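You operate a simulated robot arm through the tools that you are given. There is no shell and no other tool. Be economical: measure what you need, move in short steps, check, and stop when the job is done.

Carry out the task below with a simulated robot arm. There is one attempt and no reset: what you move stays moved.

Task
Take the red rub block and put it on the grey card sheet. Take the lock bolt and leave it on the coupler bench top. Fetch the steel bush and set it on the latch cover. Fetch the coarse orange block and set it on top of the yellow vent panel. Take the blue masking cap and put it on the hydraulics bench top. Any order will do. Set down upright: red rub block, lock bolt.

The check looks at the end state, three seconds after you hand in, the way a careful person would. Anything else that was tipped, shoved, dropped, spilled or broken makes it a failure. Lids that push on must go on centred and level and be pressed home; caps that screw on are set level and turned clockwise until they are tight.

Robot
A 7-joint arm with a vacuum gripper on a trunk, on a base that drives. Base frame: it is fixed to the floor where the robot stands at the start and does not move with it; the origin is under the middle of the robot, x ahead of it, y to its left, z up. Lengths are in cm, angles in rad, forces in N, time in s.
With the tool pointing down near the work surface it reaches from about 10 to 80 cm from the robot's upright axis, wherever it stands. Its first joint turns from -2.897 to 2.897 rad. Places, roughly: blue masking cap (4x4x4 cm) [390, -620, 100]; coarse orange block [225, -625, 100]; coupler bench top [130, -200, 80]; grey card sheet (20x15x2 cm) [150, 250, 80]; hydraulics bench top [630, -600, 80]; latch cover [25, -600, 100]; lock bolt (5x5x8 cm) [20, -570, 90]; red rub block (6x5x8 cm) [50, 0, 80]; steel bush (4x4x3 cm) [-60, -570, 90]; yellow vent panel (22x15x6 cm) [30, -610, 90]. Payload 1.88 kg.
Tool frame: the origin (TCP) lies in the middle of the cups' lips, and z points out of the cups. The gripper has 1 cup of 3.2 cm across, covering 3.2 by 3.2 cm (tool x, y); the bellows give 1.4 cm. With the vacuum on, a cup seals on a smooth face that it is pressed against (1 to 4 N); it does not hold porous or soft things. The pull reaches 41 N.
Orientation is told as [roll, pitch, yaw] about the base's x, y, z axes, in that order, counted from this pose: with the cups facing straight down, the tool's x points along the base's -x, its y along +y and its z along -z.

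Tools
- The arm moves only by the tool move_arm. Its argument "steps" is one flat list of numbers, 7 for each row, row after row: the shift along the tool's x, y, z in cm, then the turn, a rotation vector about the tool's x, y, z in rad, then the vacuum: 1 switches it on, 0 off. In form: [x, y, z, rx, ry, rz, vac, x, y, z, rx, ry, rz, vac, ...]. A call has 1 to 20 rows; each row shifts and turns the commanded pose from where the row before left it, along the tool's axes as they then stand. Each row takes 0.2 s and may step no farther than 5 cm and 0.15 rad from the row before; otherwise, or with a gripper value out of range, the whole call is refused. Where a pose cannot be reached the arm comes as near as it can. A force on the tool above 40 N (or 10 N above the force at the start of the call, whichever is more), or a blocked arm, ends the call early, and 0.2 s more pass. The pull builds up within a second once a cup has sealed. Time passes only in rows, and 0.2 s behind the last, so rows that do not move give it time. The reply holds the time, the measured pose of the TCP, the force on the tool along the base axes and the pull of the vacuum, in the units named above and with some noise, with the torque about the TCP (base axes, N m) and any sound that the robot's microphone picked up, and new pictures: "views" is both (left out), scene, wrist or none.
- Cameras (640 x 400 px; columns grow to the right, rows downward): "scene" is now at [1.31, 12.43, 141.71]; the picture's right is [-0.47, -0.88, 0.00], its down [-0.62, 0.33, -0.71] and it looks along [0.63, -0.34, -0.70] (base axes); focal length 290 px, centre (320, 200). "wrist" rides on the gripper at [8.2, 1.4, -21.6] in the tool frame; the picture's right is [-0.17, 0.99, 0.00], its down [-0.91, -0.15, -0.37] and it looks along [-0.37, -0.06, 0.93] (tool axes); focal length 243 px, centre (320, 200). There is no depth. A picture from a camera that has moved, and an enlarged one, comes with that camera's place and axes in the base frame and with its lens.
- raise_lower(by): slides the trunk up (or, below 0, down) by that many cm; the arm and the scene camera ride with it, the base frame stays. It gives what a move gives, with no picture.
- drive_base(legs): drives the robot by 1 to 6 legs, each [ahead, left, turn to the left] in cm, cm and rad, along the robot's own axes; the way and the turn of a leg run together, so that a leg with both is an arc; at most 150 cm and 3.142 rad a leg. The arm and the cameras ride along, it lands a little off, and it stops where it bumps. It gives what a move gives, and a new picture of the scene camera.
- aim_head(pan, tilt): turns the head with the scene camera to pan (to the left, within 2.705 rad either way) and tilt (down, from -0.506 to 1.204), counted from straight ahead of the robot. It gives what a move gives, and a new picture of the scene camera.
- enlarge(camera, box): a new picture of the part [left, top, right, bottom] of that camera's present view, enlarged. The clock stands still meanwhile.
- hand_in(): hands the job in; it is judged then, once.

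Go step by step. Nothing tells you exact positions but the pictures and the camera data: compare them with the known pose of the tool, close in by small moves and look again before you grip or let go. The budget is 165 turns and 260 pictures, counting those below and the enlarged ones. Unless the task says otherwise, let go and move clear before handing in.

The tools are called after ">>>" as name(argument=value, ...) on one line, values as JSON. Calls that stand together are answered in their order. move_arm: Moves the arm, as the interface text tells. Its arguments: {"type":"object","properties":{"steps":{"type":"array"},"views":{"type":"string","enum":["both","scene","wrist","none"]}},"required":["steps"]} The other tools are called the same way: raise_lower (by) slides the trunk up or down; drive_base (legs) drives the base; aim_head (pan, tilt) turns the head that bears the scene camera; enlarge (camera, box) takes an enlarged picture of a part of a camera's view; hand_in () hands the job in.

At the start:

```text
t: 0.0
eef_pos: [56.57, -0.89, 101.32]
ee_rot: [0.001, 0.0, -0.001]
force: [0.7, -0.7, 0.0]
torque: [0.02, -0.01, -0.02]
pull: 0.0
trunk travel left (down, up): [-37.5, 21.5]
robot x, y, heading: [0.32, 0.01, -0.002]
head pan, tilt: [-0.494, 0.778]
```

scene: 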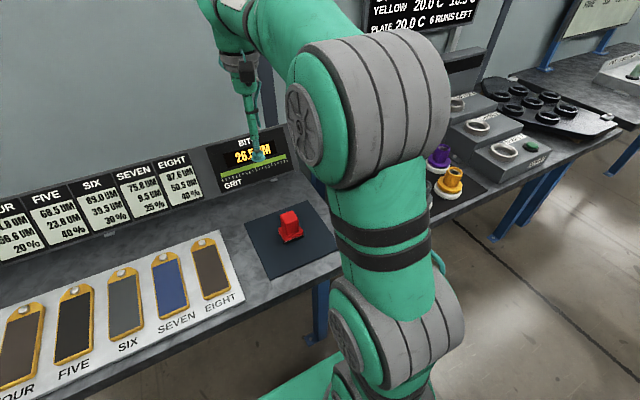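
wrist: 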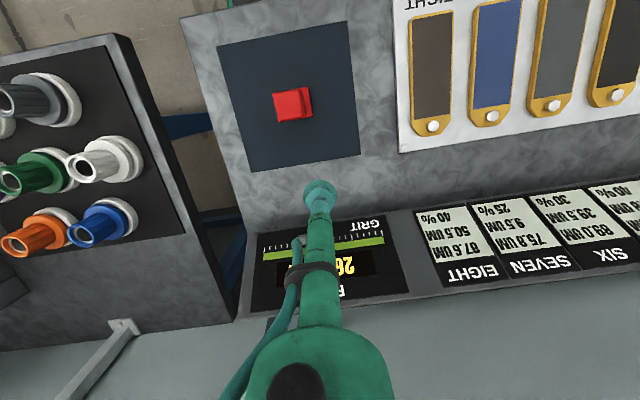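

I see the red rub block on a dark mat, roughly at (48, -3). I'll zoom in to see its shape before gripping it.

>>> enlarge(camera="wrist", box=[230, 60, 350, 135])

>>> enlarge(camera="scene", box=[240, 190, 340, 252])

```text
5.33 times, centred on (290, 98) of wrist
camera zoom: at [48.48, 0.54, 122.98], right [0.17, 0.99, 0.0], down [0.91, -0.15, 0.37], along [0.37, -0.06, -0.93], focal length 1294 px, centre (480, 747)
```

zoom: 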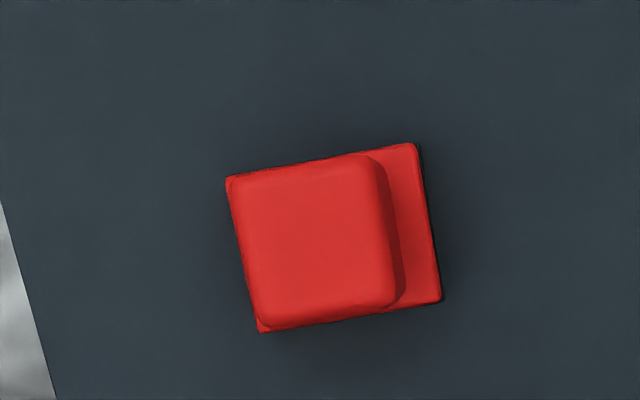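

```text
6.40 times, centred on (290, 221) of scene
camera zoom: at [1.31, 12.43, 141.71], right [-0.47, -0.88, 0.0], down [-0.62, 0.33, -0.71], along [0.63, -0.34, -0.7], focal length 1858 px, centre (512, 66)
```

zoom: 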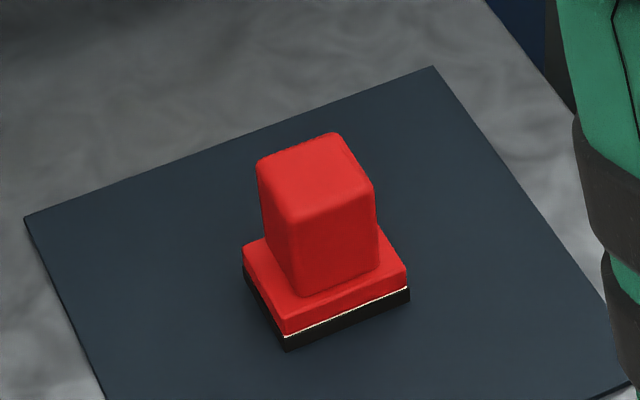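

The block has a narrow handle about 3.6 cm across, with its top centre near (48.1, -3.7, 88). I'll move above it and look again.

>>> move_arm(steps=[3, -1, 1, 0, 0, 0, 0, 3, -1, 3, 0, 0, 0, 0, 2.47, -0.8, 4, 0, 0, 0, 0, 0, 0, 0, 0, 0, 0, 0])

```text
t: 1.0
eef_pos: [48.06, -3.97, 93.23]
ee_rot: [0.0, 0.0, 0.001]
force: [0.3, 0.3, 0.1]
torque: [-0.01, -0.02, -0.01]
pull: 0.1
trunk travel left (down, up): [-37.5, 21.5]
robot x, y, heading: [0.07, 0.34, -0.002]
head pan, tilt: [-0.494, 0.778]
camera scene: at [1.3, 12.42, 141.71], right [-0.47, -0.88, 0.0], down [-0.62, 0.33, -0.71], along [0.63, -0.34, -0.7], focal length 290 px, centre (320, 200)
camera wrist: at [39.98, -2.41, 114.86], right [0.17, 0.99, 0.0], down [0.91, -0.15, 0.37], along [0.37, -0.06, -0.93], focal length 243 px, centre (320, 200)
```

scene: 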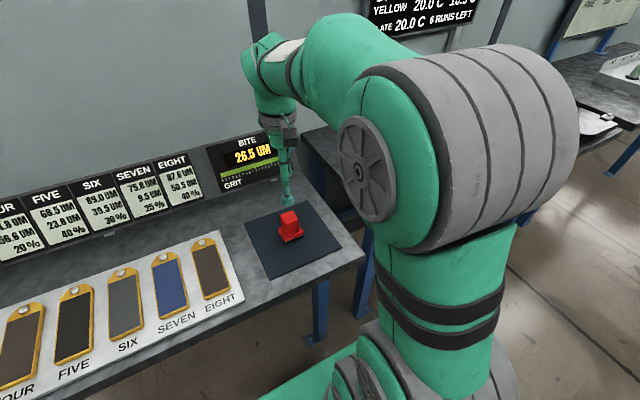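
wrist: 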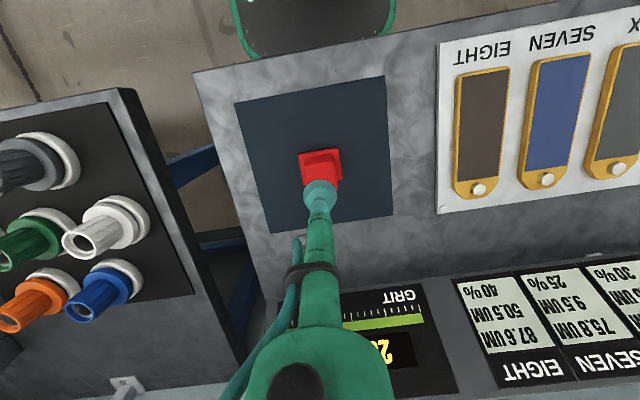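

The tool is just above the block, about 5 cm up. I'll zoom in to check the alignment.

>>> enlarge(camera="wrist", box=[270, 130, 370, 230])

>>> enlarge(camera="scene", box=[240, 160, 340, 250])

```text
4.00 times, centred on (320, 180) of wrist
camera zoom: at [39.98, -2.41, 114.86], right [0.17, 0.99, 0.0], down [0.91, -0.15, 0.37], along [0.37, -0.06, -0.93], focal length 970 px, centre (320, 280)
```

zoom: 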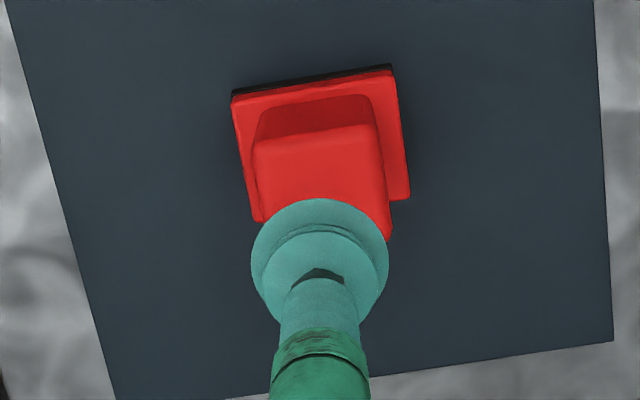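

```text
4.44 times, centred on (290, 205) of scene
camera zoom: at [1.3, 12.42, 141.71], right [-0.47, -0.88, 0.0], down [-0.62, 0.33, -0.71], along [0.63, -0.34, -0.7], focal length 1290 px, centre (453, 178)
```

zoom: 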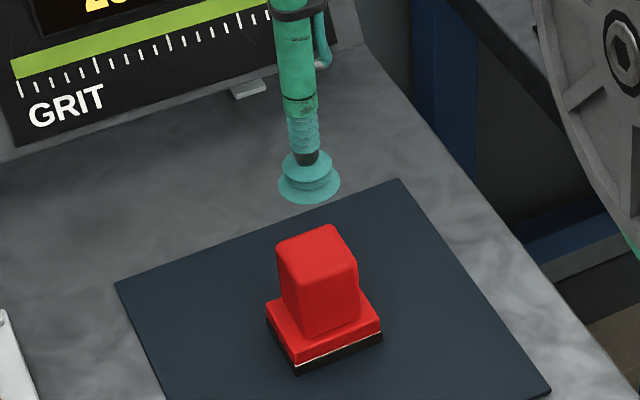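

The top centre comes out at about (47.95, -3.64, 88). I'll make a small correction and go down to near contact with the vacuum on.

>>> move_arm(steps=[0.2, 0.15, 2, 0, 0, 0, 1, 0, 0, 2, 0, 0, 0, 1, 0, 0, 0.8, 0, 0, 0, 1, 0, 0, 0.4, 0, 0, 0, 1, 0, 0, 0, 0, 0, 0, 1, 0, 0, 0, 0, 0, 0, 1], views="none")

```text
t: 2.4
eef_pos: [47.83, -3.69, 88.09]
ee_rot: [-0.001, 0.0, 0.001]
force: [0.2, 0.1, -0.2]
torque: [0.02, 0.01, 0.06]
pull: 40.8
trunk travel left (down, up): [-37.5, 21.5]
robot x, y, heading: [0.08, 0.04, 0.001]
head pan, tilt: [-0.494, 0.778]
```

It's sealed with full pull. I'll lift the block and look around to the left for the grey card sheet.

>>> move_arm(steps=[0, 0, -2, 0, 0, 0, 1, 0, 0, -4, 0, 0, 0, 1, 0, 0, -5, 0, 0, 0, 1, 4, 0, -5, 0, 0, 0, 1, 4, 0, -3, 0, 0, 0, 1], views="wrist")

>>> aim_head(pan=1.0, tilt=0.5)

>>> aim_head(pan=-1.3, tilt=0.3)

```text
refused: row 4 steps farther than a row can; nothing moved
```

```text
t: 4.0
eef_pos: [47.81, -3.68, 88.12]
ee_rot: [0.001, 0.001, 0.0]
force: [-1.1, -0.6, 0.1]
torque: [0.01, -0.03, -0.03]
pull: 40.7
trunk travel left (down, up): [-37.5, 21.5]
robot x, y, heading: [-0.0, -0.1, -0.004]
head pan, tilt: [1.0, 0.499]
camera scene: at [-0.97, 23.95, 144.13], right [0.84, -0.54, 0.0], down [-0.26, -0.4, -0.88], along [0.47, 0.74, -0.48], focal length 290 px, centre (320, 200)
```

scene: 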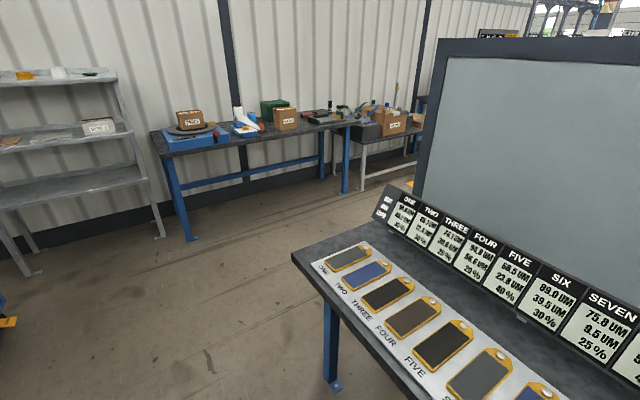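

```text
t: 6.1
eef_pos: [47.8, -3.62, 88.07]
ee_rot: [0.0, 0.0, 0.0]
force: [0.0, -0.2, -0.4]
torque: [0.01, 0.02, -0.02]
pull: 40.4
trunk travel left (down, up): [-37.5, 21.5]
robot x, y, heading: [0.13, -0.03, -0.001]
head pan, tilt: [-1.3, 0.3]
camera scene: at [-3.39, 7.3, 145.97], right [-0.96, -0.27, 0.0], down [-0.08, 0.28, -0.96], along [0.26, -0.92, -0.3], focal length 290 px, centre (320, 200)
```

scene: 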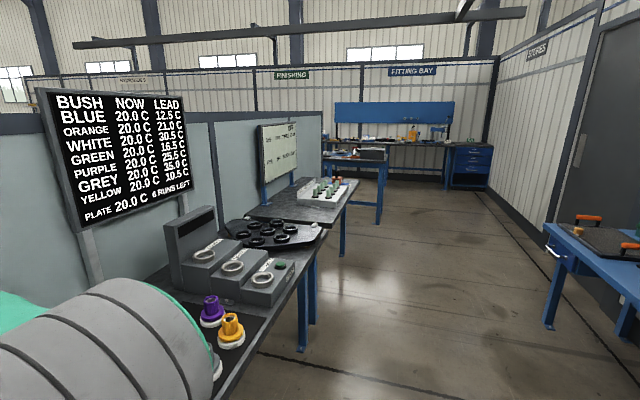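

The bench with the card is ahead-left, around y = 250, and the aisle along -y leads to the other places. I'll lift the block and tuck the arm in for travel, then zoom in on the bench.

>>> move_arm(steps=[0, 0, -2, 0, 0, 0, 1, 0, 0, -4, 0, 0, 0, 1, 0, 0, -5, 0, 0, 0, 1, 3, 0, -3, 0, 0, 0, 1, 3, 0, -3, 0, 0, 0, 1, 0, 0, 0, 0, 0, 0, 1], views="wrist")

>>> aim_head(pan=0.7, tilt=0.25)

>>> enlarge(camera="scene", box=[0, 60, 320, 200])

```text
t: 7.5
eef_pos: [41.95, -3.7, 105.27]
ee_rot: [0.001, 0.0, -0.001]
force: [-0.7, 0.9, -2.0]
torque: [0.03, -0.01, 0.01]
pull: 40.3
trunk travel left (down, up): [-37.5, 21.5]
robot x, y, heading: [-0.05, 0.33, -0.001]
head pan, tilt: [-1.3, 0.3]
camera wrist: at [34.04, -2.11, 126.9], right [0.17, 0.99, 0.0], down [0.91, -0.15, 0.37], along [0.37, -0.06, -0.93], focal length 243 px, centre (320, 200)
```

wrist: 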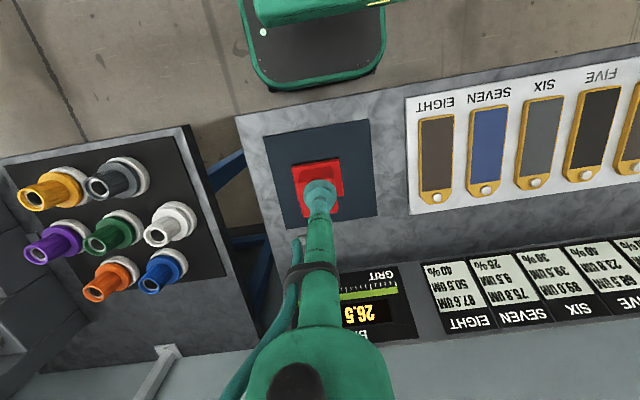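

```text
t: 9.5
eef_pos: [42.06, -3.54, 105.2]
ee_rot: [-0.001, -0.001, 0.0]
force: [-0.5, 1.0, -1.7]
torque: [0.0, 0.02, -0.03]
pull: 41.0
trunk travel left (down, up): [-37.5, 21.5]
robot x, y, heading: [-0.3, 0.21, -0.002]
head pan, tilt: [0.7, 0.25]
camera scene: at [1.26, 22.31, 146.44], right [0.64, -0.77, 0.0], down [-0.19, -0.16, -0.97], along [0.74, 0.62, -0.25], focal length 290 px, centre (320, 200)
```

scene: 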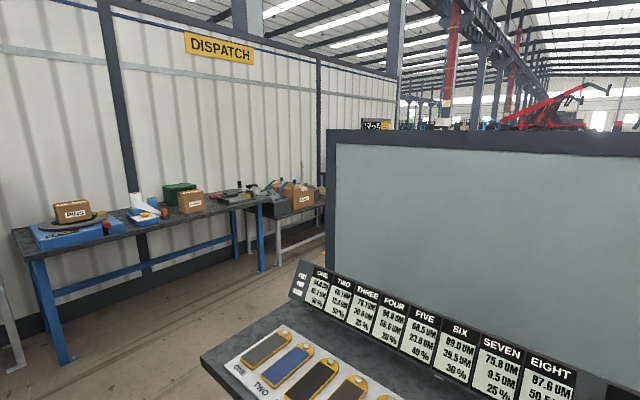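

```text
2.00 times, centred on (160, 130) of scene
camera zoom: at [1.26, 22.31, 146.44], right [0.64, -0.77, 0.0], down [-0.19, -0.16, -0.97], along [0.74, 0.62, -0.25], focal length 581 px, centre (640, 340)
```

zoom: 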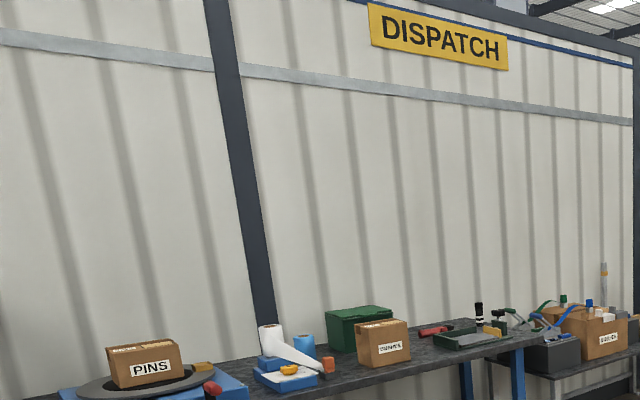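

The card is likely on the right part of the dispatch bench, whose front edge is near y = 225. I'll drive left past the end of the nearer bench, then ahead, then turn to face it.

>>> drive_base(legs=[[0, 148, 0], [142, 0, 0], [0, 0, 1.571]])

>>> aim_head(pan=0.0, tilt=0.6)

```text
t: 27.4
eef_pos: [144.7, 195.04, 105.19]
ee_rot: [-0.001, 0.0, 1.616]
force: [-0.4, -0.8, -1.4]
torque: [-0.04, 0.01, 0.02]
pull: 40.7
trunk travel left (down, up): [-37.5, 21.5]
robot x, y, heading: [142.88, 152.89, 1.613]
head pan, tilt: [0.7, 0.25]
camera scene: at [120.65, 152.93, 146.44], right [0.74, 0.68, 0.0], down [0.17, -0.18, -0.97], along [-0.66, 0.71, -0.25], focal length 290 px, centre (320, 200)
```

scene: 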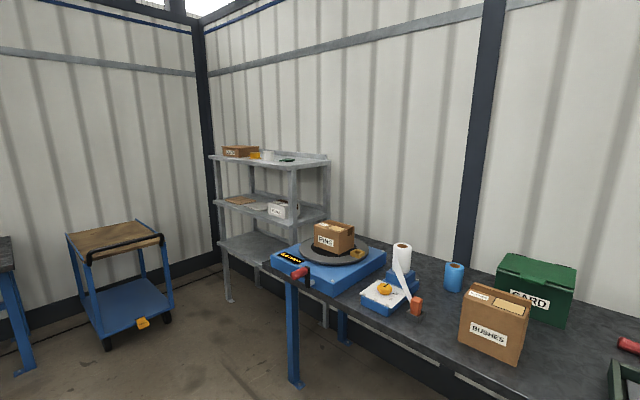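

```text
t: 28.5
eef_pos: [144.77, 195.06, 105.3]
ee_rot: [0.0, 0.002, 1.614]
force: [0.4, 0.3, -2.4]
torque: [0.01, 0.02, 0.02]
pull: 40.5
trunk travel left (down, up): [-37.5, 21.5]
robot x, y, heading: [143.02, 153.19, 1.615]
head pan, tilt: [0.0, 0.6]
camera scene: at [126.57, 154.89, 143.23], right [1.0, 0.04, 0.0], down [0.03, -0.56, -0.83], along [-0.04, 0.82, -0.56], focal length 290 px, centre (320, 200)
```

scene: 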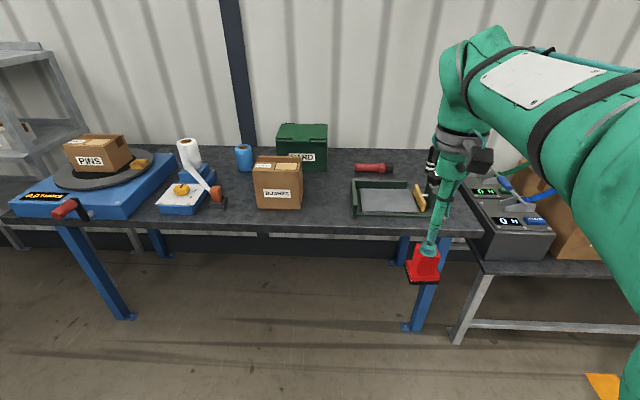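

The grey card sheet lies in a green-rimmed frame on the bench. I'll zoom in to see it.

>>> enlarge(camera="scene", box=[330, 140, 460, 240])

```text
4.00 times, centred on (395, 190) of scene
camera zoom: at [126.57, 154.89, 143.23], right [1.0, 0.04, 0.0], down [0.03, -0.56, -0.83], along [-0.04, 0.82, -0.56], focal length 1161 px, centre (20, 240)
```

zoom: 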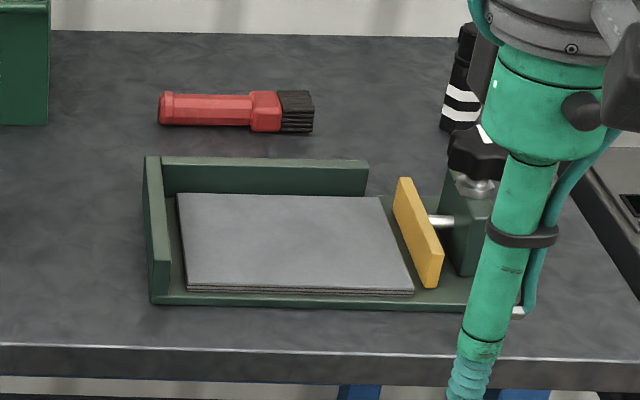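

The sheet's centre is about (147.4, 244, 82.6), out of reach from here. I'll drive 30 cm closer.

>>> drive_base(legs=[[30, -3, -0.042]])

>>> enlarge(camera="scene", box=[320, 160, 520, 300])

>>> enlarge(camera="wrist", box=[0, 0, 640, 400])

```text
t: 30.5
eef_pos: [148.43, 224.28, 105.16]
ee_rot: [0.0, 0.0, 1.575]
force: [0.4, 0.1, -2.7]
torque: [0.02, 0.02, 0.04]
pull: 40.8
trunk travel left (down, up): [-37.5, 21.5]
robot x, y, heading: [145.33, 182.38, 1.574]
head pan, tilt: [0.0, 0.6]
camera scene: at [128.93, 184.92, 143.22], right [1.0, 0.01, 0.0], down [0.0, -0.56, -0.83], along [0.0, 0.83, -0.56], focal length 290 px, centre (320, 200)
```

scene: 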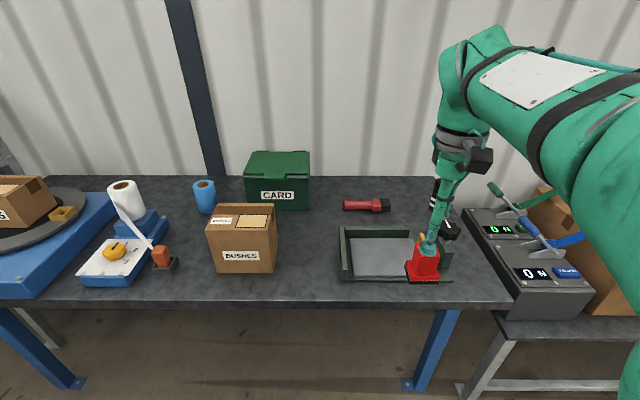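

```text
2.86 times, centred on (420, 230) of scene
camera zoom: at [128.93, 184.92, 143.22], right [1.0, 0.01, 0.0], down [0.0, -0.56, -0.83], along [0.0, 0.83, -0.56], focal length 830 px, centre (34, 114)
```

zoom: 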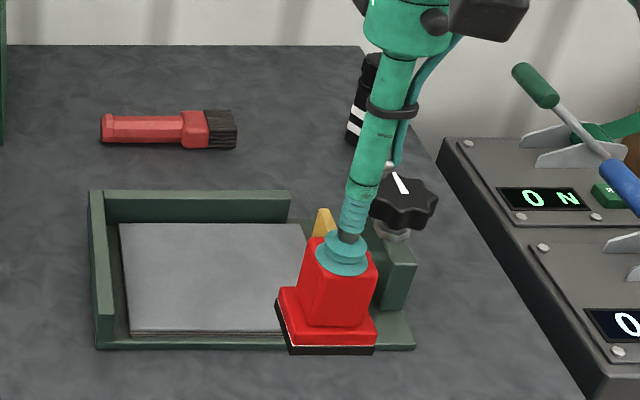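

```text
1.00 times, centred on (320, 200) of wrist
camera zoom: at [147.46, 216.26, 126.87], right [-0.99, 0.16, 0.0], down [0.15, 0.92, 0.37], along [0.06, 0.37, -0.93], focal length 243 px, centre (320, 200)
```

zoom: 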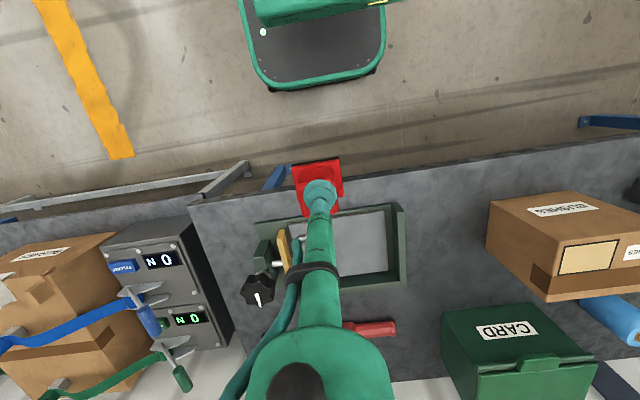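

The sheet's centre is about (148, 246), and the tool is at (148.6, 224.4, 105). I'll move over the sheet and partly down, then check.

>>> move_arm(steps=[-4, 0.2, 0, 0, 0, 0, 1, -4, 0.2, 0, 0, 0, 0, 1, -4, 0.2, 0, 0, 0, 0, 1, -4, 0.2, 0, 0, 0, 0, 1, -4, 0.2, 0, 0, 0, 0, 1, -1.3, 0, 3, 0, 0, 0, 1, 0, 0, 4, 0, 0, 0, 1, 0, 0, 4, 0, 0, 0, 1, 0, 0, 0, 0, 0, 0, 1], views="wrist")

>>> enlarge(camera="scene", box=[320, 160, 520, 300])

```text
t: 32.5
eef_pos: [147.64, 245.56, 94.4]
ee_rot: [0.0, -0.001, 1.576]
force: [0.4, 0.0, -2.5]
torque: [-0.03, 0.03, -0.02]
pull: 41.0
trunk travel left (down, up): [-37.5, 21.5]
robot x, y, heading: [145.32, 182.42, 1.572]
head pan, tilt: [0.0, 0.6]
camera wrist: at [146.44, 237.38, 116.08], right [-0.99, 0.16, 0.0], down [0.15, 0.92, 0.37], along [0.06, 0.37, -0.93], focal length 243 px, centre (320, 200)
```

wrist: 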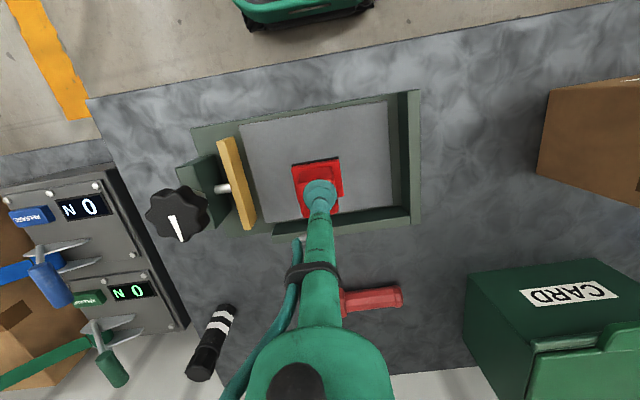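

```text
2.86 times, centred on (420, 230) of scene
camera zoom: at [128.93, 184.95, 143.22], right [1.0, 0.01, 0.0], down [0.0, -0.57, -0.82], along [0.0, 0.82, -0.57], focal length 830 px, centre (34, 114)
```

zoom: 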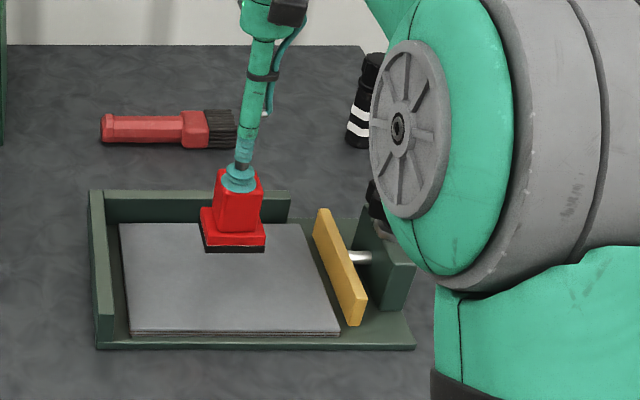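

The block is centred over the sheet. I'll lower it gently and watch the force.

>>> move_arm(steps=[0, 0, 1.5, 0, 0, 0, 1, 0, 0, 1, 0, 0, 0, 1, 0, 0, 0.5, 0, 0, 0, 1, 0, 0, 0.3, 0, 0, 0, 1, 0, 0, 0.2, 0, 0, 0, 1, 0, 0, 0, 0, 0, 0, 1], views="none")

>>> enlarge(camera="scene", box=[360, 200, 430, 250])

```text
t: 33.9
eef_pos: [147.51, 245.62, 90.76]
ee_rot: [0.0, 0.001, 1.577]
force: [0.0, 0.4, -3.1]
torque: [-0.03, -0.02, -0.01]
pull: 40.5
trunk travel left (down, up): [-37.5, 21.5]
robot x, y, heading: [145.28, 182.24, 1.573]
head pan, tilt: [0.0, 0.6]
```

```text
8.00 times, centred on (395, 225) of scene
camera zoom: at [128.93, 184.94, 143.22], right [1.0, 0.01, 0.0], down [0.0, -0.56, -0.83], along [0.0, 0.83, -0.56], focal length 2323 px, centre (-280, 0)
```

zoom: 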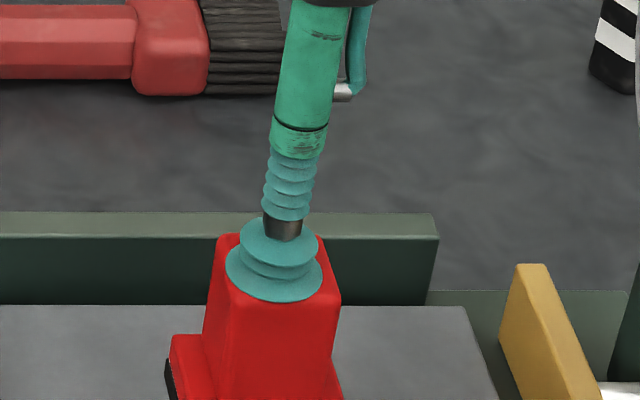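

It's still hanging, so I'll lower it a little further.

>>> move_arm(steps=[0, 0, 0.2, 0, 0, 0, 1, 0, 0, 0, 0, 0, 0, 1], views="none")

>>> move_arm(steps=[0, 0, 0.2, 0, 0, 0, 1, 0, 0, 0, 0, 0, 0, 1], views="none")

>>> enlarge(camera="scene", box=[360, 205, 430, 255])

```text
t: 34.5
eef_pos: [147.38, 245.66, 90.55]
ee_rot: [-0.001, 0.0, 1.575]
force: [0.0, 0.4, -2.7]
torque: [-0.02, 0.03, 0.01]
pull: 40.9
trunk travel left (down, up): [-37.5, 21.5]
robot x, y, heading: [145.61, 182.17, 1.58]
head pan, tilt: [0.0, 0.6]
```

```text
t: 35.1
eef_pos: [147.46, 245.68, 90.38]
ee_rot: [-0.001, 0.0, 1.578]
force: [0.5, 0.0, -3.0]
torque: [-0.02, 0.03, -0.02]
pull: 40.6
trunk travel left (down, up): [-37.5, 21.5]
robot x, y, heading: [145.37, 182.15, 1.569]
head pan, tilt: [0.0, 0.6]
```

```text
8.00 times, centred on (395, 230) of scene
camera zoom: at [128.93, 184.94, 143.22], right [1.0, 0.01, 0.0], down [0.0, -0.56, -0.83], along [0.0, 0.83, -0.56], focal length 2323 px, centre (-280, -40)
```

zoom: 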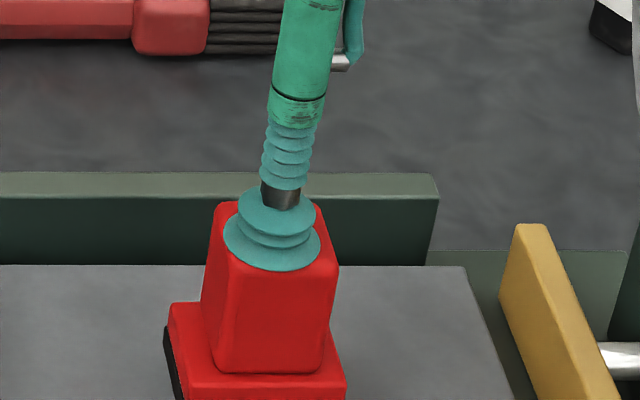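

>>> enlarge(camera="scene", box=[365, 235, 421, 270])

>>> move_arm(steps=[0, 0, 0.2, 0, 0, 0, 1, 0, 0, 0, 0, 0, 0, 1], views="none")

>>> move_arm(steps=[0, 0, 0.2, 0, 0, 0, 1, 0, 0, 0, 0, 0, 0, 1], views="none")

>>> enlarge(camera="scene", box=[365, 235, 421, 270])

```text
11.43 times, centred on (393, 252) of scene
camera zoom: at [128.93, 184.94, 143.22], right [1.0, 0.01, 0.0], down [0.0, -0.56, -0.83], along [0.0, 0.83, -0.56], focal length 3318 px, centre (-514, -400)
```

zoom: 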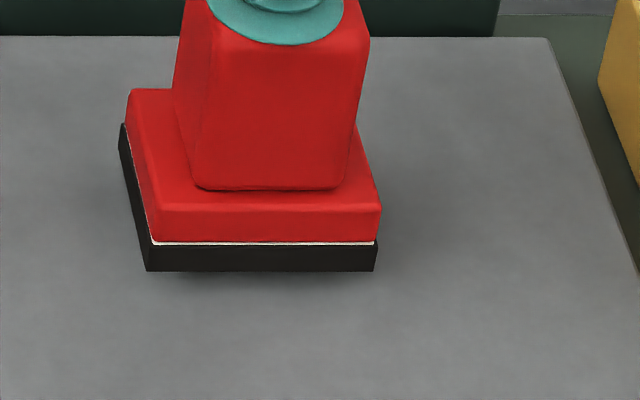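

```text
t: 35.7
eef_pos: [147.42, 245.6, 90.13]
ee_rot: [-0.001, 0.001, 1.575]
force: [-0.5, -0.5, -2.3]
torque: [-0.03, -0.01, -0.03]
pull: 40.6
trunk travel left (down, up): [-37.5, 21.5]
robot x, y, heading: [145.3, 182.22, 1.571]
head pan, tilt: [0.0, 0.6]
```

```text
t: 36.3
eef_pos: [147.49, 245.63, 89.93]
ee_rot: [-0.001, 0.002, 1.576]
force: [-0.5, -0.1, -2.5]
torque: [-0.02, 0.03, 0.0]
pull: 40.9
trunk travel left (down, up): [-37.5, 21.5]
robot x, y, heading: [145.65, 182.37, 1.573]
head pan, tilt: [0.0, 0.6]
```

```text
11.43 times, centred on (393, 252) of scene
camera zoom: at [128.93, 184.94, 143.22], right [1.0, 0.01, 0.0], down [0.0, -0.56, -0.83], along [0.0, 0.83, -0.56], focal length 3318 px, centre (-514, -400)
```

zoom: 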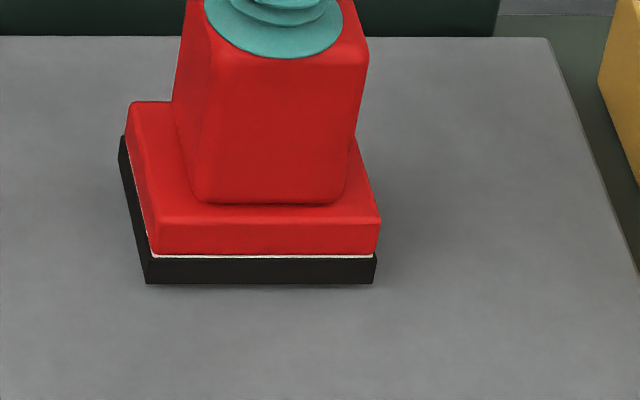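

The gap is nearly closed, so I'll make two more small steps.

>>> move_arm(steps=[0, 0, 0.15, 0, 0, 0, 1, 0, 0, 0, 0, 0, 0, 1], views="none")

>>> move_arm(steps=[0, 0, 0.15, 0, 0, 0, 1, 0, 0, 0, 0, 0, 0, 1], views="none")

>>> enlarge(camera="scene", box=[365, 235, 421, 270])

```text
t: 36.9
eef_pos: [147.52, 245.62, 89.81]
ee_rot: [-0.001, 0.001, 1.577]
force: [-0.3, 0.1, -2.2]
torque: [-0.01, -0.01, -0.04]
pull: 41.0
trunk travel left (down, up): [-37.5, 21.5]
robot x, y, heading: [145.54, 182.1, 1.573]
head pan, tilt: [0.0, 0.6]
```

```text
t: 37.5
eef_pos: [147.51, 245.59, 89.7]
ee_rot: [-0.001, 0.001, 1.578]
force: [-0.8, -0.6, 1.3]
torque: [0.01, -0.02, 0.0]
pull: 40.2
trunk travel left (down, up): [-37.5, 21.5]
robot x, y, heading: [145.28, 182.36, 1.577]
head pan, tilt: [0.0, 0.6]
```

```text
11.43 times, centred on (393, 252) of scene
camera zoom: at [128.93, 184.91, 143.23], right [1.0, 0.01, 0.0], down [0.0, -0.56, -0.83], along [0.0, 0.83, -0.56], focal length 3318 px, centre (-514, -400)
```

zoom: 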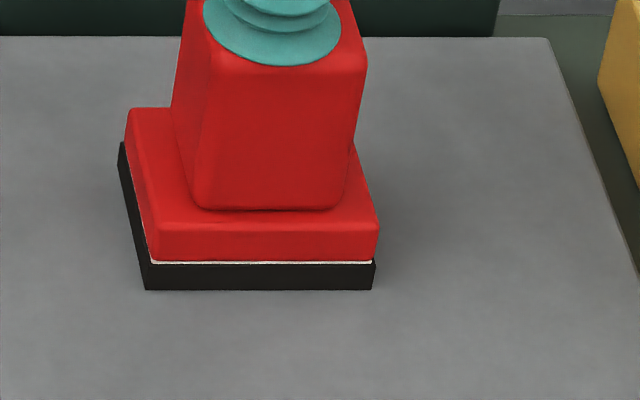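

Contact is made. I'll release the vacuum and retreat.

>>> move_arm(steps=[0, 0, 0, 0, 0, 0, 0, 0, 0, 0, 0, 0, 0, 0, 0, 0, 0, 0, 0, 0, 0, 0, 0, 0, 0, 0, 0, 0, 0, 0, -0.5, 0, 0, 0, 0, 0, 0, -1, 0, 0, 0, 0, 0, 0, -4, 0, 0, 0, 0, 0, 0, -4, 0, 0, 0, 0, 0, 0, -4, 0, 0, 0, 0, 4, 0, -1, 0, 0, 0, 0, 4, 0, 0, 0, 0, 0, 0, 4, 0, 0, 0, 0, 0, 0, 4, 0, 0, 0, 0, 0, 0, 4, 0, 0, 0, 0, 0, 0, 0], views="scene")

```text
refused: steps must hold 7 numbers for each row
```

>>> move_arm(steps=[0, 0, 0, 0, 0, 0, 0, 0, 0, 0, 0, 0, 0, 0, 0, 0, 0, 0, 0, 0, 0, 0, 0, 0, 0, 0, 0, 0, 0, 0, -0.5, 0, 0, 0, 0, 0, 0, -1, 0, 0, 0, 0, 0, 0, -4, 0, 0, 0, 0, 0, 0, -4, 0, 0, 0, 0, 0, 0, -4, 0, 0, 0, 0, 4, 0, -1, 0, 0, 0, 0, 4, 0, 0, 0, 0, 0, 0, 4, 0, 0, 0, 0, 0, 0, 4, 0, 0, 0, 0, 0, 0, 4, 0, 0, 0, 0, 0, 0], views="scene")

```text
t: 40.5
eef_pos: [147.54, 225.5, 104.31]
ee_rot: [0.001, -0.001, 1.574]
force: [-0.8, 0.3, -0.8]
torque: [-0.06, -0.04, 0.02]
pull: 0.2
trunk travel left (down, up): [-37.5, 21.5]
robot x, y, heading: [145.19, 182.4, 1.569]
head pan, tilt: [0.0, 0.6]
camera scene: at [128.93, 184.96, 143.22], right [1.0, 0.01, 0.0], down [0.0, -0.57, -0.82], along [0.0, 0.82, -0.57], focal length 290 px, centre (320, 200)
```

scene: 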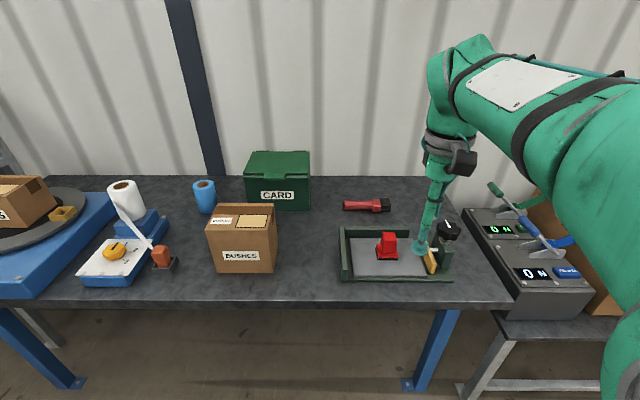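

The red block stands on the sheet. Next I'll back out and go around to the aisle toward the fitting bay at y ≈ -600.

>>> drive_base(legs=[[-34, 0, 0], [0, 150, 0], [0, 27, 0], [0, 0, 3.14]])

>>> aim_head(pan=0, tilt=0.35)

```text
t: 58.8
eef_pos: [-28.32, 103.39, 104.43]
ee_rot: [-0.001, 0.0, -1.459]
force: [-0.9, 0.5, 0.3]
torque: [0.0, 0.04, 0.02]
pull: 0.0
trunk travel left (down, up): [-37.5, 21.5]
robot x, y, heading: [-30.29, 146.35, -1.461]
head pan, tilt: [0.0, 0.6]
camera scene: at [-13.97, 145.61, 143.22], right [-0.99, -0.11, 0.0], down [-0.06, 0.56, -0.83], along [0.09, -0.82, -0.56], focal length 290 px, centre (320, 200)
```

scene: 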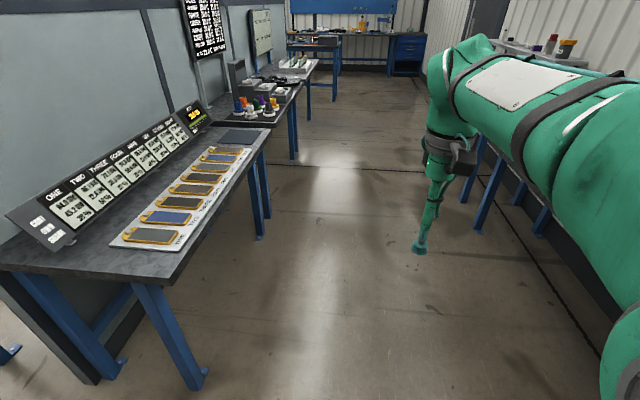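

```text
t: 59.6
eef_pos: [-28.39, 103.36, 104.27]
ee_rot: [0.001, 0.001, -1.46]
force: [-1.1, 0.0, -0.8]
torque: [0.0, -0.03, -0.04]
pull: 0.0
trunk travel left (down, up): [-37.5, 21.5]
robot x, y, heading: [-30.34, 146.84, -1.461]
head pan, tilt: [0.0, 0.351]
camera scene: at [-13.91, 145.14, 145.49], right [-0.99, -0.11, 0.0], down [-0.04, 0.34, -0.94], along [0.1, -0.93, -0.34], focal length 290 px, centre (320, 200)
```

scene: 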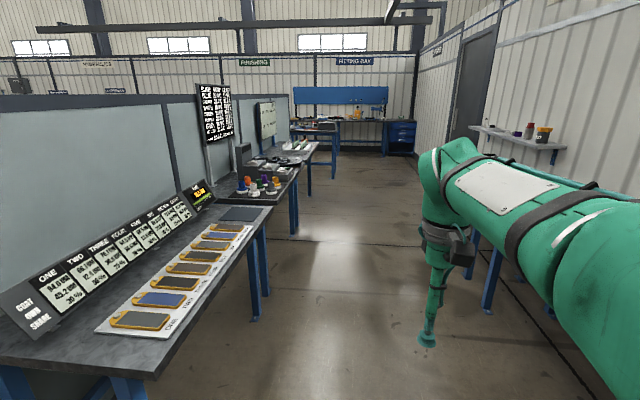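

The aisle ahead is clear. I'll straighten up and drive down it.

>>> drive_base(legs=[[0, 0, -0.11], [150, 0, 0], [130, 0, 0]])

>>> aim_head(pan=0.9, tilt=0.3)

```text
t: 73.7
eef_pos: [-27.05, -176.35, 104.35]
ee_rot: [0.0, 0.0, -1.535]
force: [0.1, -0.2, 0.8]
torque: [-0.03, 0.0, 0.0]
pull: 0.0
trunk travel left (down, up): [-37.5, 21.5]
robot x, y, heading: [-26.09, -133.04, -1.539]
head pan, tilt: [0.0, 0.351]
camera scene: at [-9.33, -135.86, 145.5], right [-1.0, -0.03, 0.0], down [-0.01, 0.34, -0.94], along [0.03, -0.94, -0.34], focal length 290 px, centre (320, 200)
```

scene: 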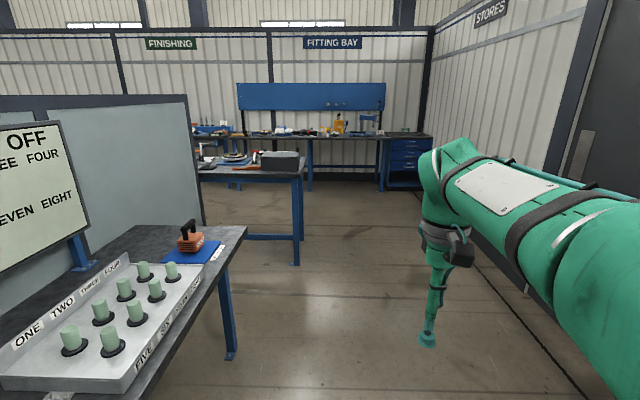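

```text
t: 74.9
eef_pos: [-27.07, -176.36, 104.17]
ee_rot: [0.0, 0.001, -1.536]
force: [0.3, 0.3, 0.7]
torque: [0.03, 0.03, -0.02]
pull: 0.0
trunk travel left (down, up): [-37.5, 21.5]
robot x, y, heading: [-25.85, -133.2, -1.535]
head pan, tilt: [0.901, 0.3]
camera scene: at [-2.14, -132.11, 145.97], right [-0.59, -0.8, 0.0], down [-0.24, 0.18, -0.96], along [0.77, -0.57, -0.3], focal length 290 px, centre (320, 200)
```

scene: 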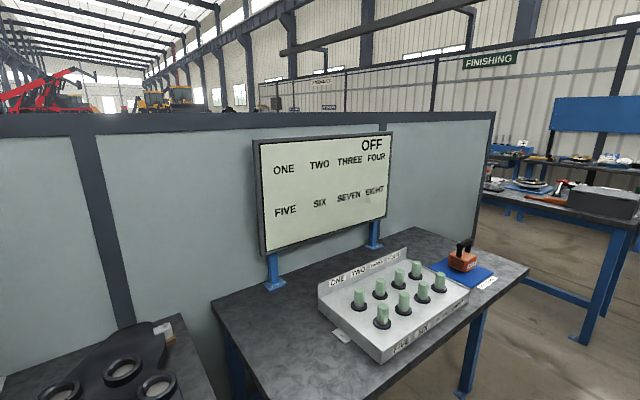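

The partition ends near y = -265, so the coupler bench must be behind it. I'll carry on toward the fitting bay, shifting slightly right to clear a bench corner.

>>> drive_base(legs=[[0, -12, -0.032], [150, 0, 0], [150, 0, 0]])

>>> aim_head(pan=0.2, tilt=0.4)

>>> aim_head(pan=0.9, tilt=0.4)

```text
t: 90.4
eef_pos: [-44.31, -480.16, 104.29]
ee_rot: [-0.001, -0.001, -1.59]
force: [0.3, -0.1, 0.6]
torque: [-0.01, 0.0, 0.02]
pull: 0.1
trunk travel left (down, up): [-37.5, 21.5]
robot x, y, heading: [-41.08, -436.64, -1.585]
head pan, tilt: [0.901, 0.3]
camera scene: at [-17.2, -437.25, 145.97], right [-0.63, -0.77, 0.0], down [-0.23, 0.19, -0.96], along [0.74, -0.61, -0.3], focal length 290 px, centre (320, 200)
```

scene: 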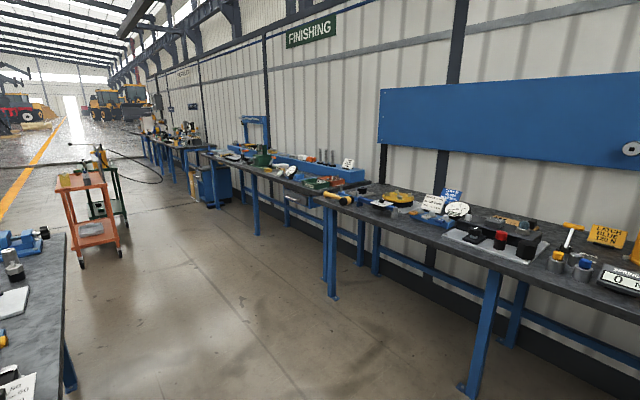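

```text
t: 91.4
eef_pos: [-44.24, -480.13, 104.26]
ee_rot: [0.001, -0.001, -1.588]
force: [-0.1, -0.3, -0.2]
torque: [-0.01, 0.01, -0.04]
pull: 0.0
trunk travel left (down, up): [-37.5, 21.5]
robot x, y, heading: [-40.79, -437.05, -1.59]
head pan, tilt: [0.201, 0.4]
camera scene: at [-22.72, -440.44, 145.05], right [-0.98, -0.18, 0.0], down [-0.07, 0.38, -0.92], along [0.17, -0.91, -0.39], focal length 290 px, centre (320, 200)
```

scene: 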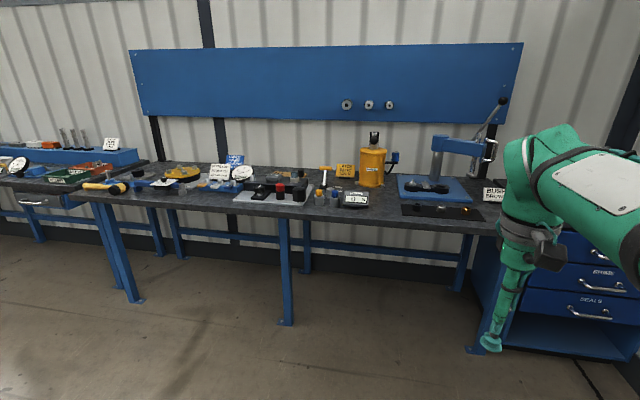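

```text
t: 92.5
eef_pos: [-44.37, -480.07, 104.28]
ee_rot: [0.0, 0.0, -1.588]
force: [-0.1, 0.5, -0.2]
torque: [-0.02, 0.03, -0.01]
pull: 0.0
trunk travel left (down, up): [-37.5, 21.5]
robot x, y, heading: [-41.21, -436.64, -1.592]
head pan, tilt: [0.901, 0.4]
camera scene: at [-17.26, -437.21, 145.04], right [-0.64, -0.77, 0.0], down [-0.3, 0.25, -0.92], along [0.71, -0.59, -0.39], focal length 290 px, centre (320, 200)
```

scene: 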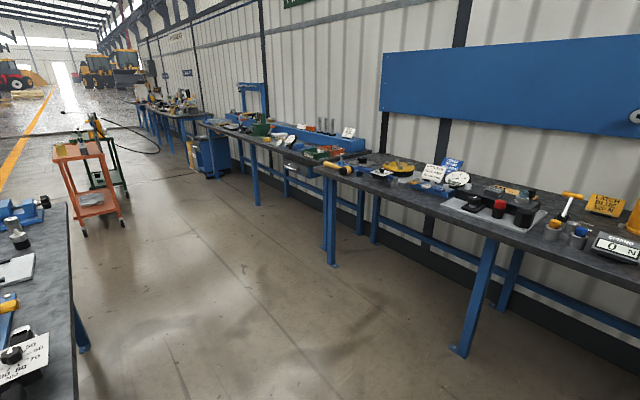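

The fitting bench front edge is near y = -567. I'll move closer and toward x ≈ 0, then look at the items.

>>> drive_base(legs=[[0, 38, 0.018], [62, 0, 0]])

>>> aim_head(pan=0.3, tilt=0.6)

>>> enlarge(camera="scene", box=[0, 60, 320, 260])

>>> enlarge(camera="scene", box=[320, 60, 640, 260])

```text
t: 94.7
eef_pos: [-9.23, -480.98, 104.29]
ee_rot: [0.0, 0.0, -1.548]
force: [0.0, -0.4, 0.4]
torque: [0.0, 0.01, 0.0]
pull: 0.0
trunk travel left (down, up): [-37.5, 21.5]
robot x, y, heading: [-7.71, -437.87, -1.548]
head pan, tilt: [0.901, 0.4]
stopped in leg 1: the robot was blocked; the commanded pose is now the measured one
camera scene: at [16.03, -436.94, 145.04], right [-0.6, -0.8, 0.0], down [-0.31, 0.23, -0.92], along [0.73, -0.56, -0.39], focal length 290 px, centre (320, 200)
```

scene: 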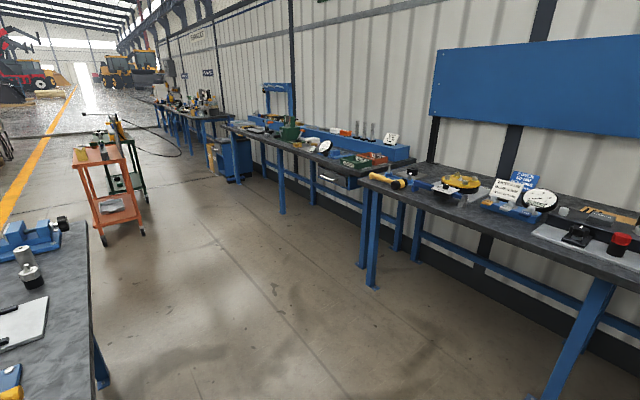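

```text
t: 95.7
eef_pos: [-9.28, -480.87, 104.35]
ee_rot: [0.0, -0.003, -1.546]
force: [0.1, -0.8, -0.7]
torque: [-0.04, -0.03, 0.02]
pull: 0.0
trunk travel left (down, up): [-37.5, 21.5]
robot x, y, heading: [-7.87, -437.44, -1.548]
head pan, tilt: [0.3, 0.6]
camera scene: at [11.45, -439.73, 143.22], right [-0.95, -0.32, 0.0], down [-0.18, 0.54, -0.83], along [0.26, -0.78, -0.56], focal length 290 px, centre (320, 200)
```

scene: 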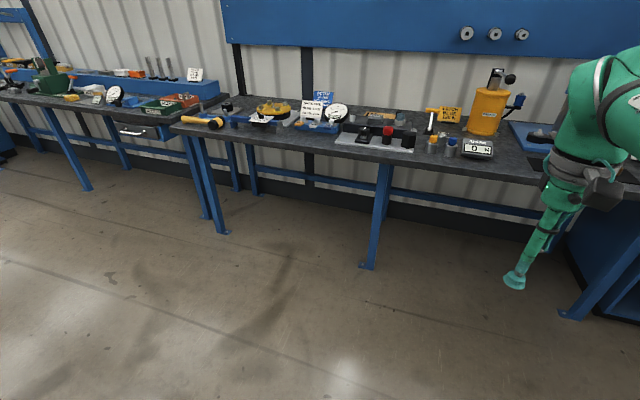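

```text
2.00 times, centred on (160, 160) of scene
camera zoom: at [11.45, -439.73, 143.22], right [-0.95, -0.32, 0.0], down [-0.18, 0.54, -0.83], along [0.26, -0.78, -0.56], focal length 581 px, centre (640, 280)
```

zoom: 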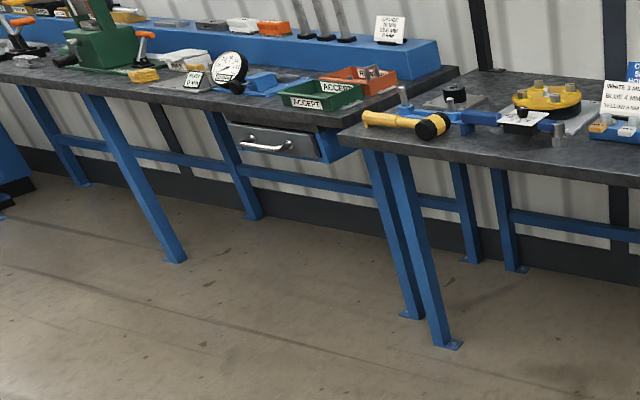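

```text
2.00 times, centred on (480, 160) of scene
camera zoom: at [11.45, -439.73, 143.22], right [-0.95, -0.32, 0.0], down [-0.18, 0.54, -0.83], along [0.26, -0.78, -0.56], focal length 581 px, centre (0, 280)
```

zoom: 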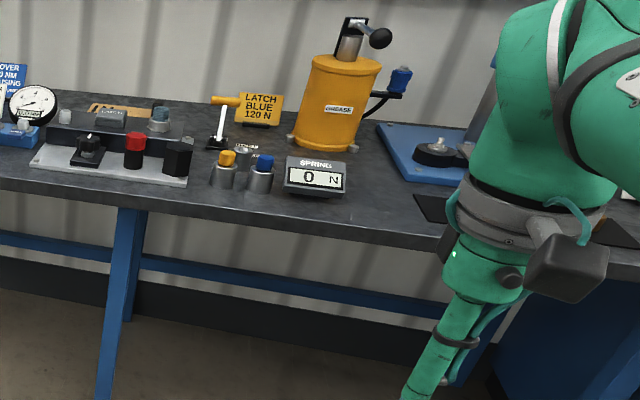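

The sideways move was stopped by the middle bench. I'll drive forward now to the fitting bench.

>>> drive_base(legs=[[78, 0, 0]])

>>> enlarge(camera="scene", box=[0, 60, 320, 260])

>>> enlarge(camera="scene", box=[220, 60, 540, 260])

```text
t: 99.9
eef_pos: [-5.45, -559.2, 104.32]
ee_rot: [-0.001, -0.002, -1.523]
force: [0.2, 0.1, -0.5]
torque: [-0.02, 0.0, -0.01]
pull: 0.0
trunk travel left (down, up): [-37.5, 21.5]
robot x, y, heading: [-5.17, -515.81, -1.522]
head pan, tilt: [0.3, 0.6]
camera scene: at [14.25, -517.44, 143.22], right [-0.94, -0.34, 0.0], down [-0.19, 0.53, -0.83], along [0.28, -0.78, -0.56], focal length 290 px, centre (320, 200)
```

scene: 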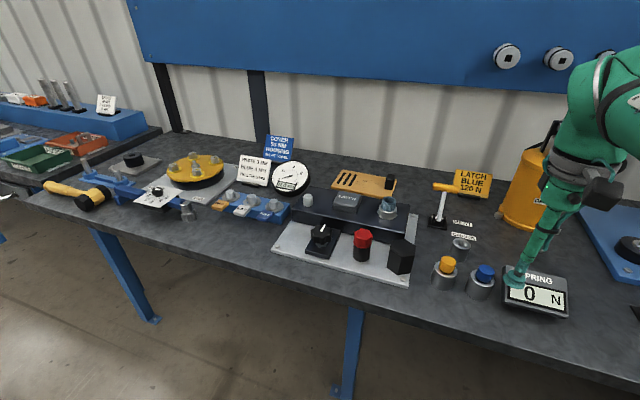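

```text
2.00 times, centred on (160, 160) of scene
camera zoom: at [14.25, -517.44, 143.22], right [-0.94, -0.34, 0.0], down [-0.19, 0.53, -0.83], along [0.28, -0.78, -0.56], focal length 581 px, centre (640, 280)
```

zoom: 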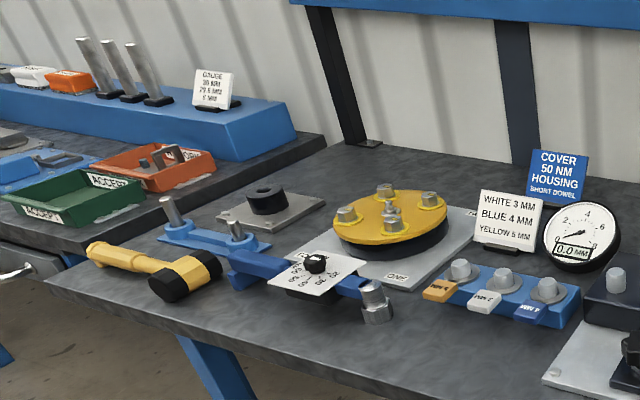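

```text
2.00 times, centred on (380, 160) of scene
camera zoom: at [14.25, -517.44, 143.22], right [-0.94, -0.34, 0.0], down [-0.19, 0.53, -0.83], along [0.28, -0.78, -0.56], focal length 581 px, centre (200, 280)
```

zoom: 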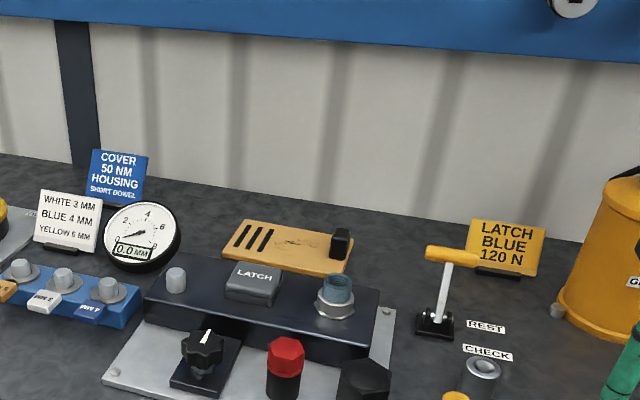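

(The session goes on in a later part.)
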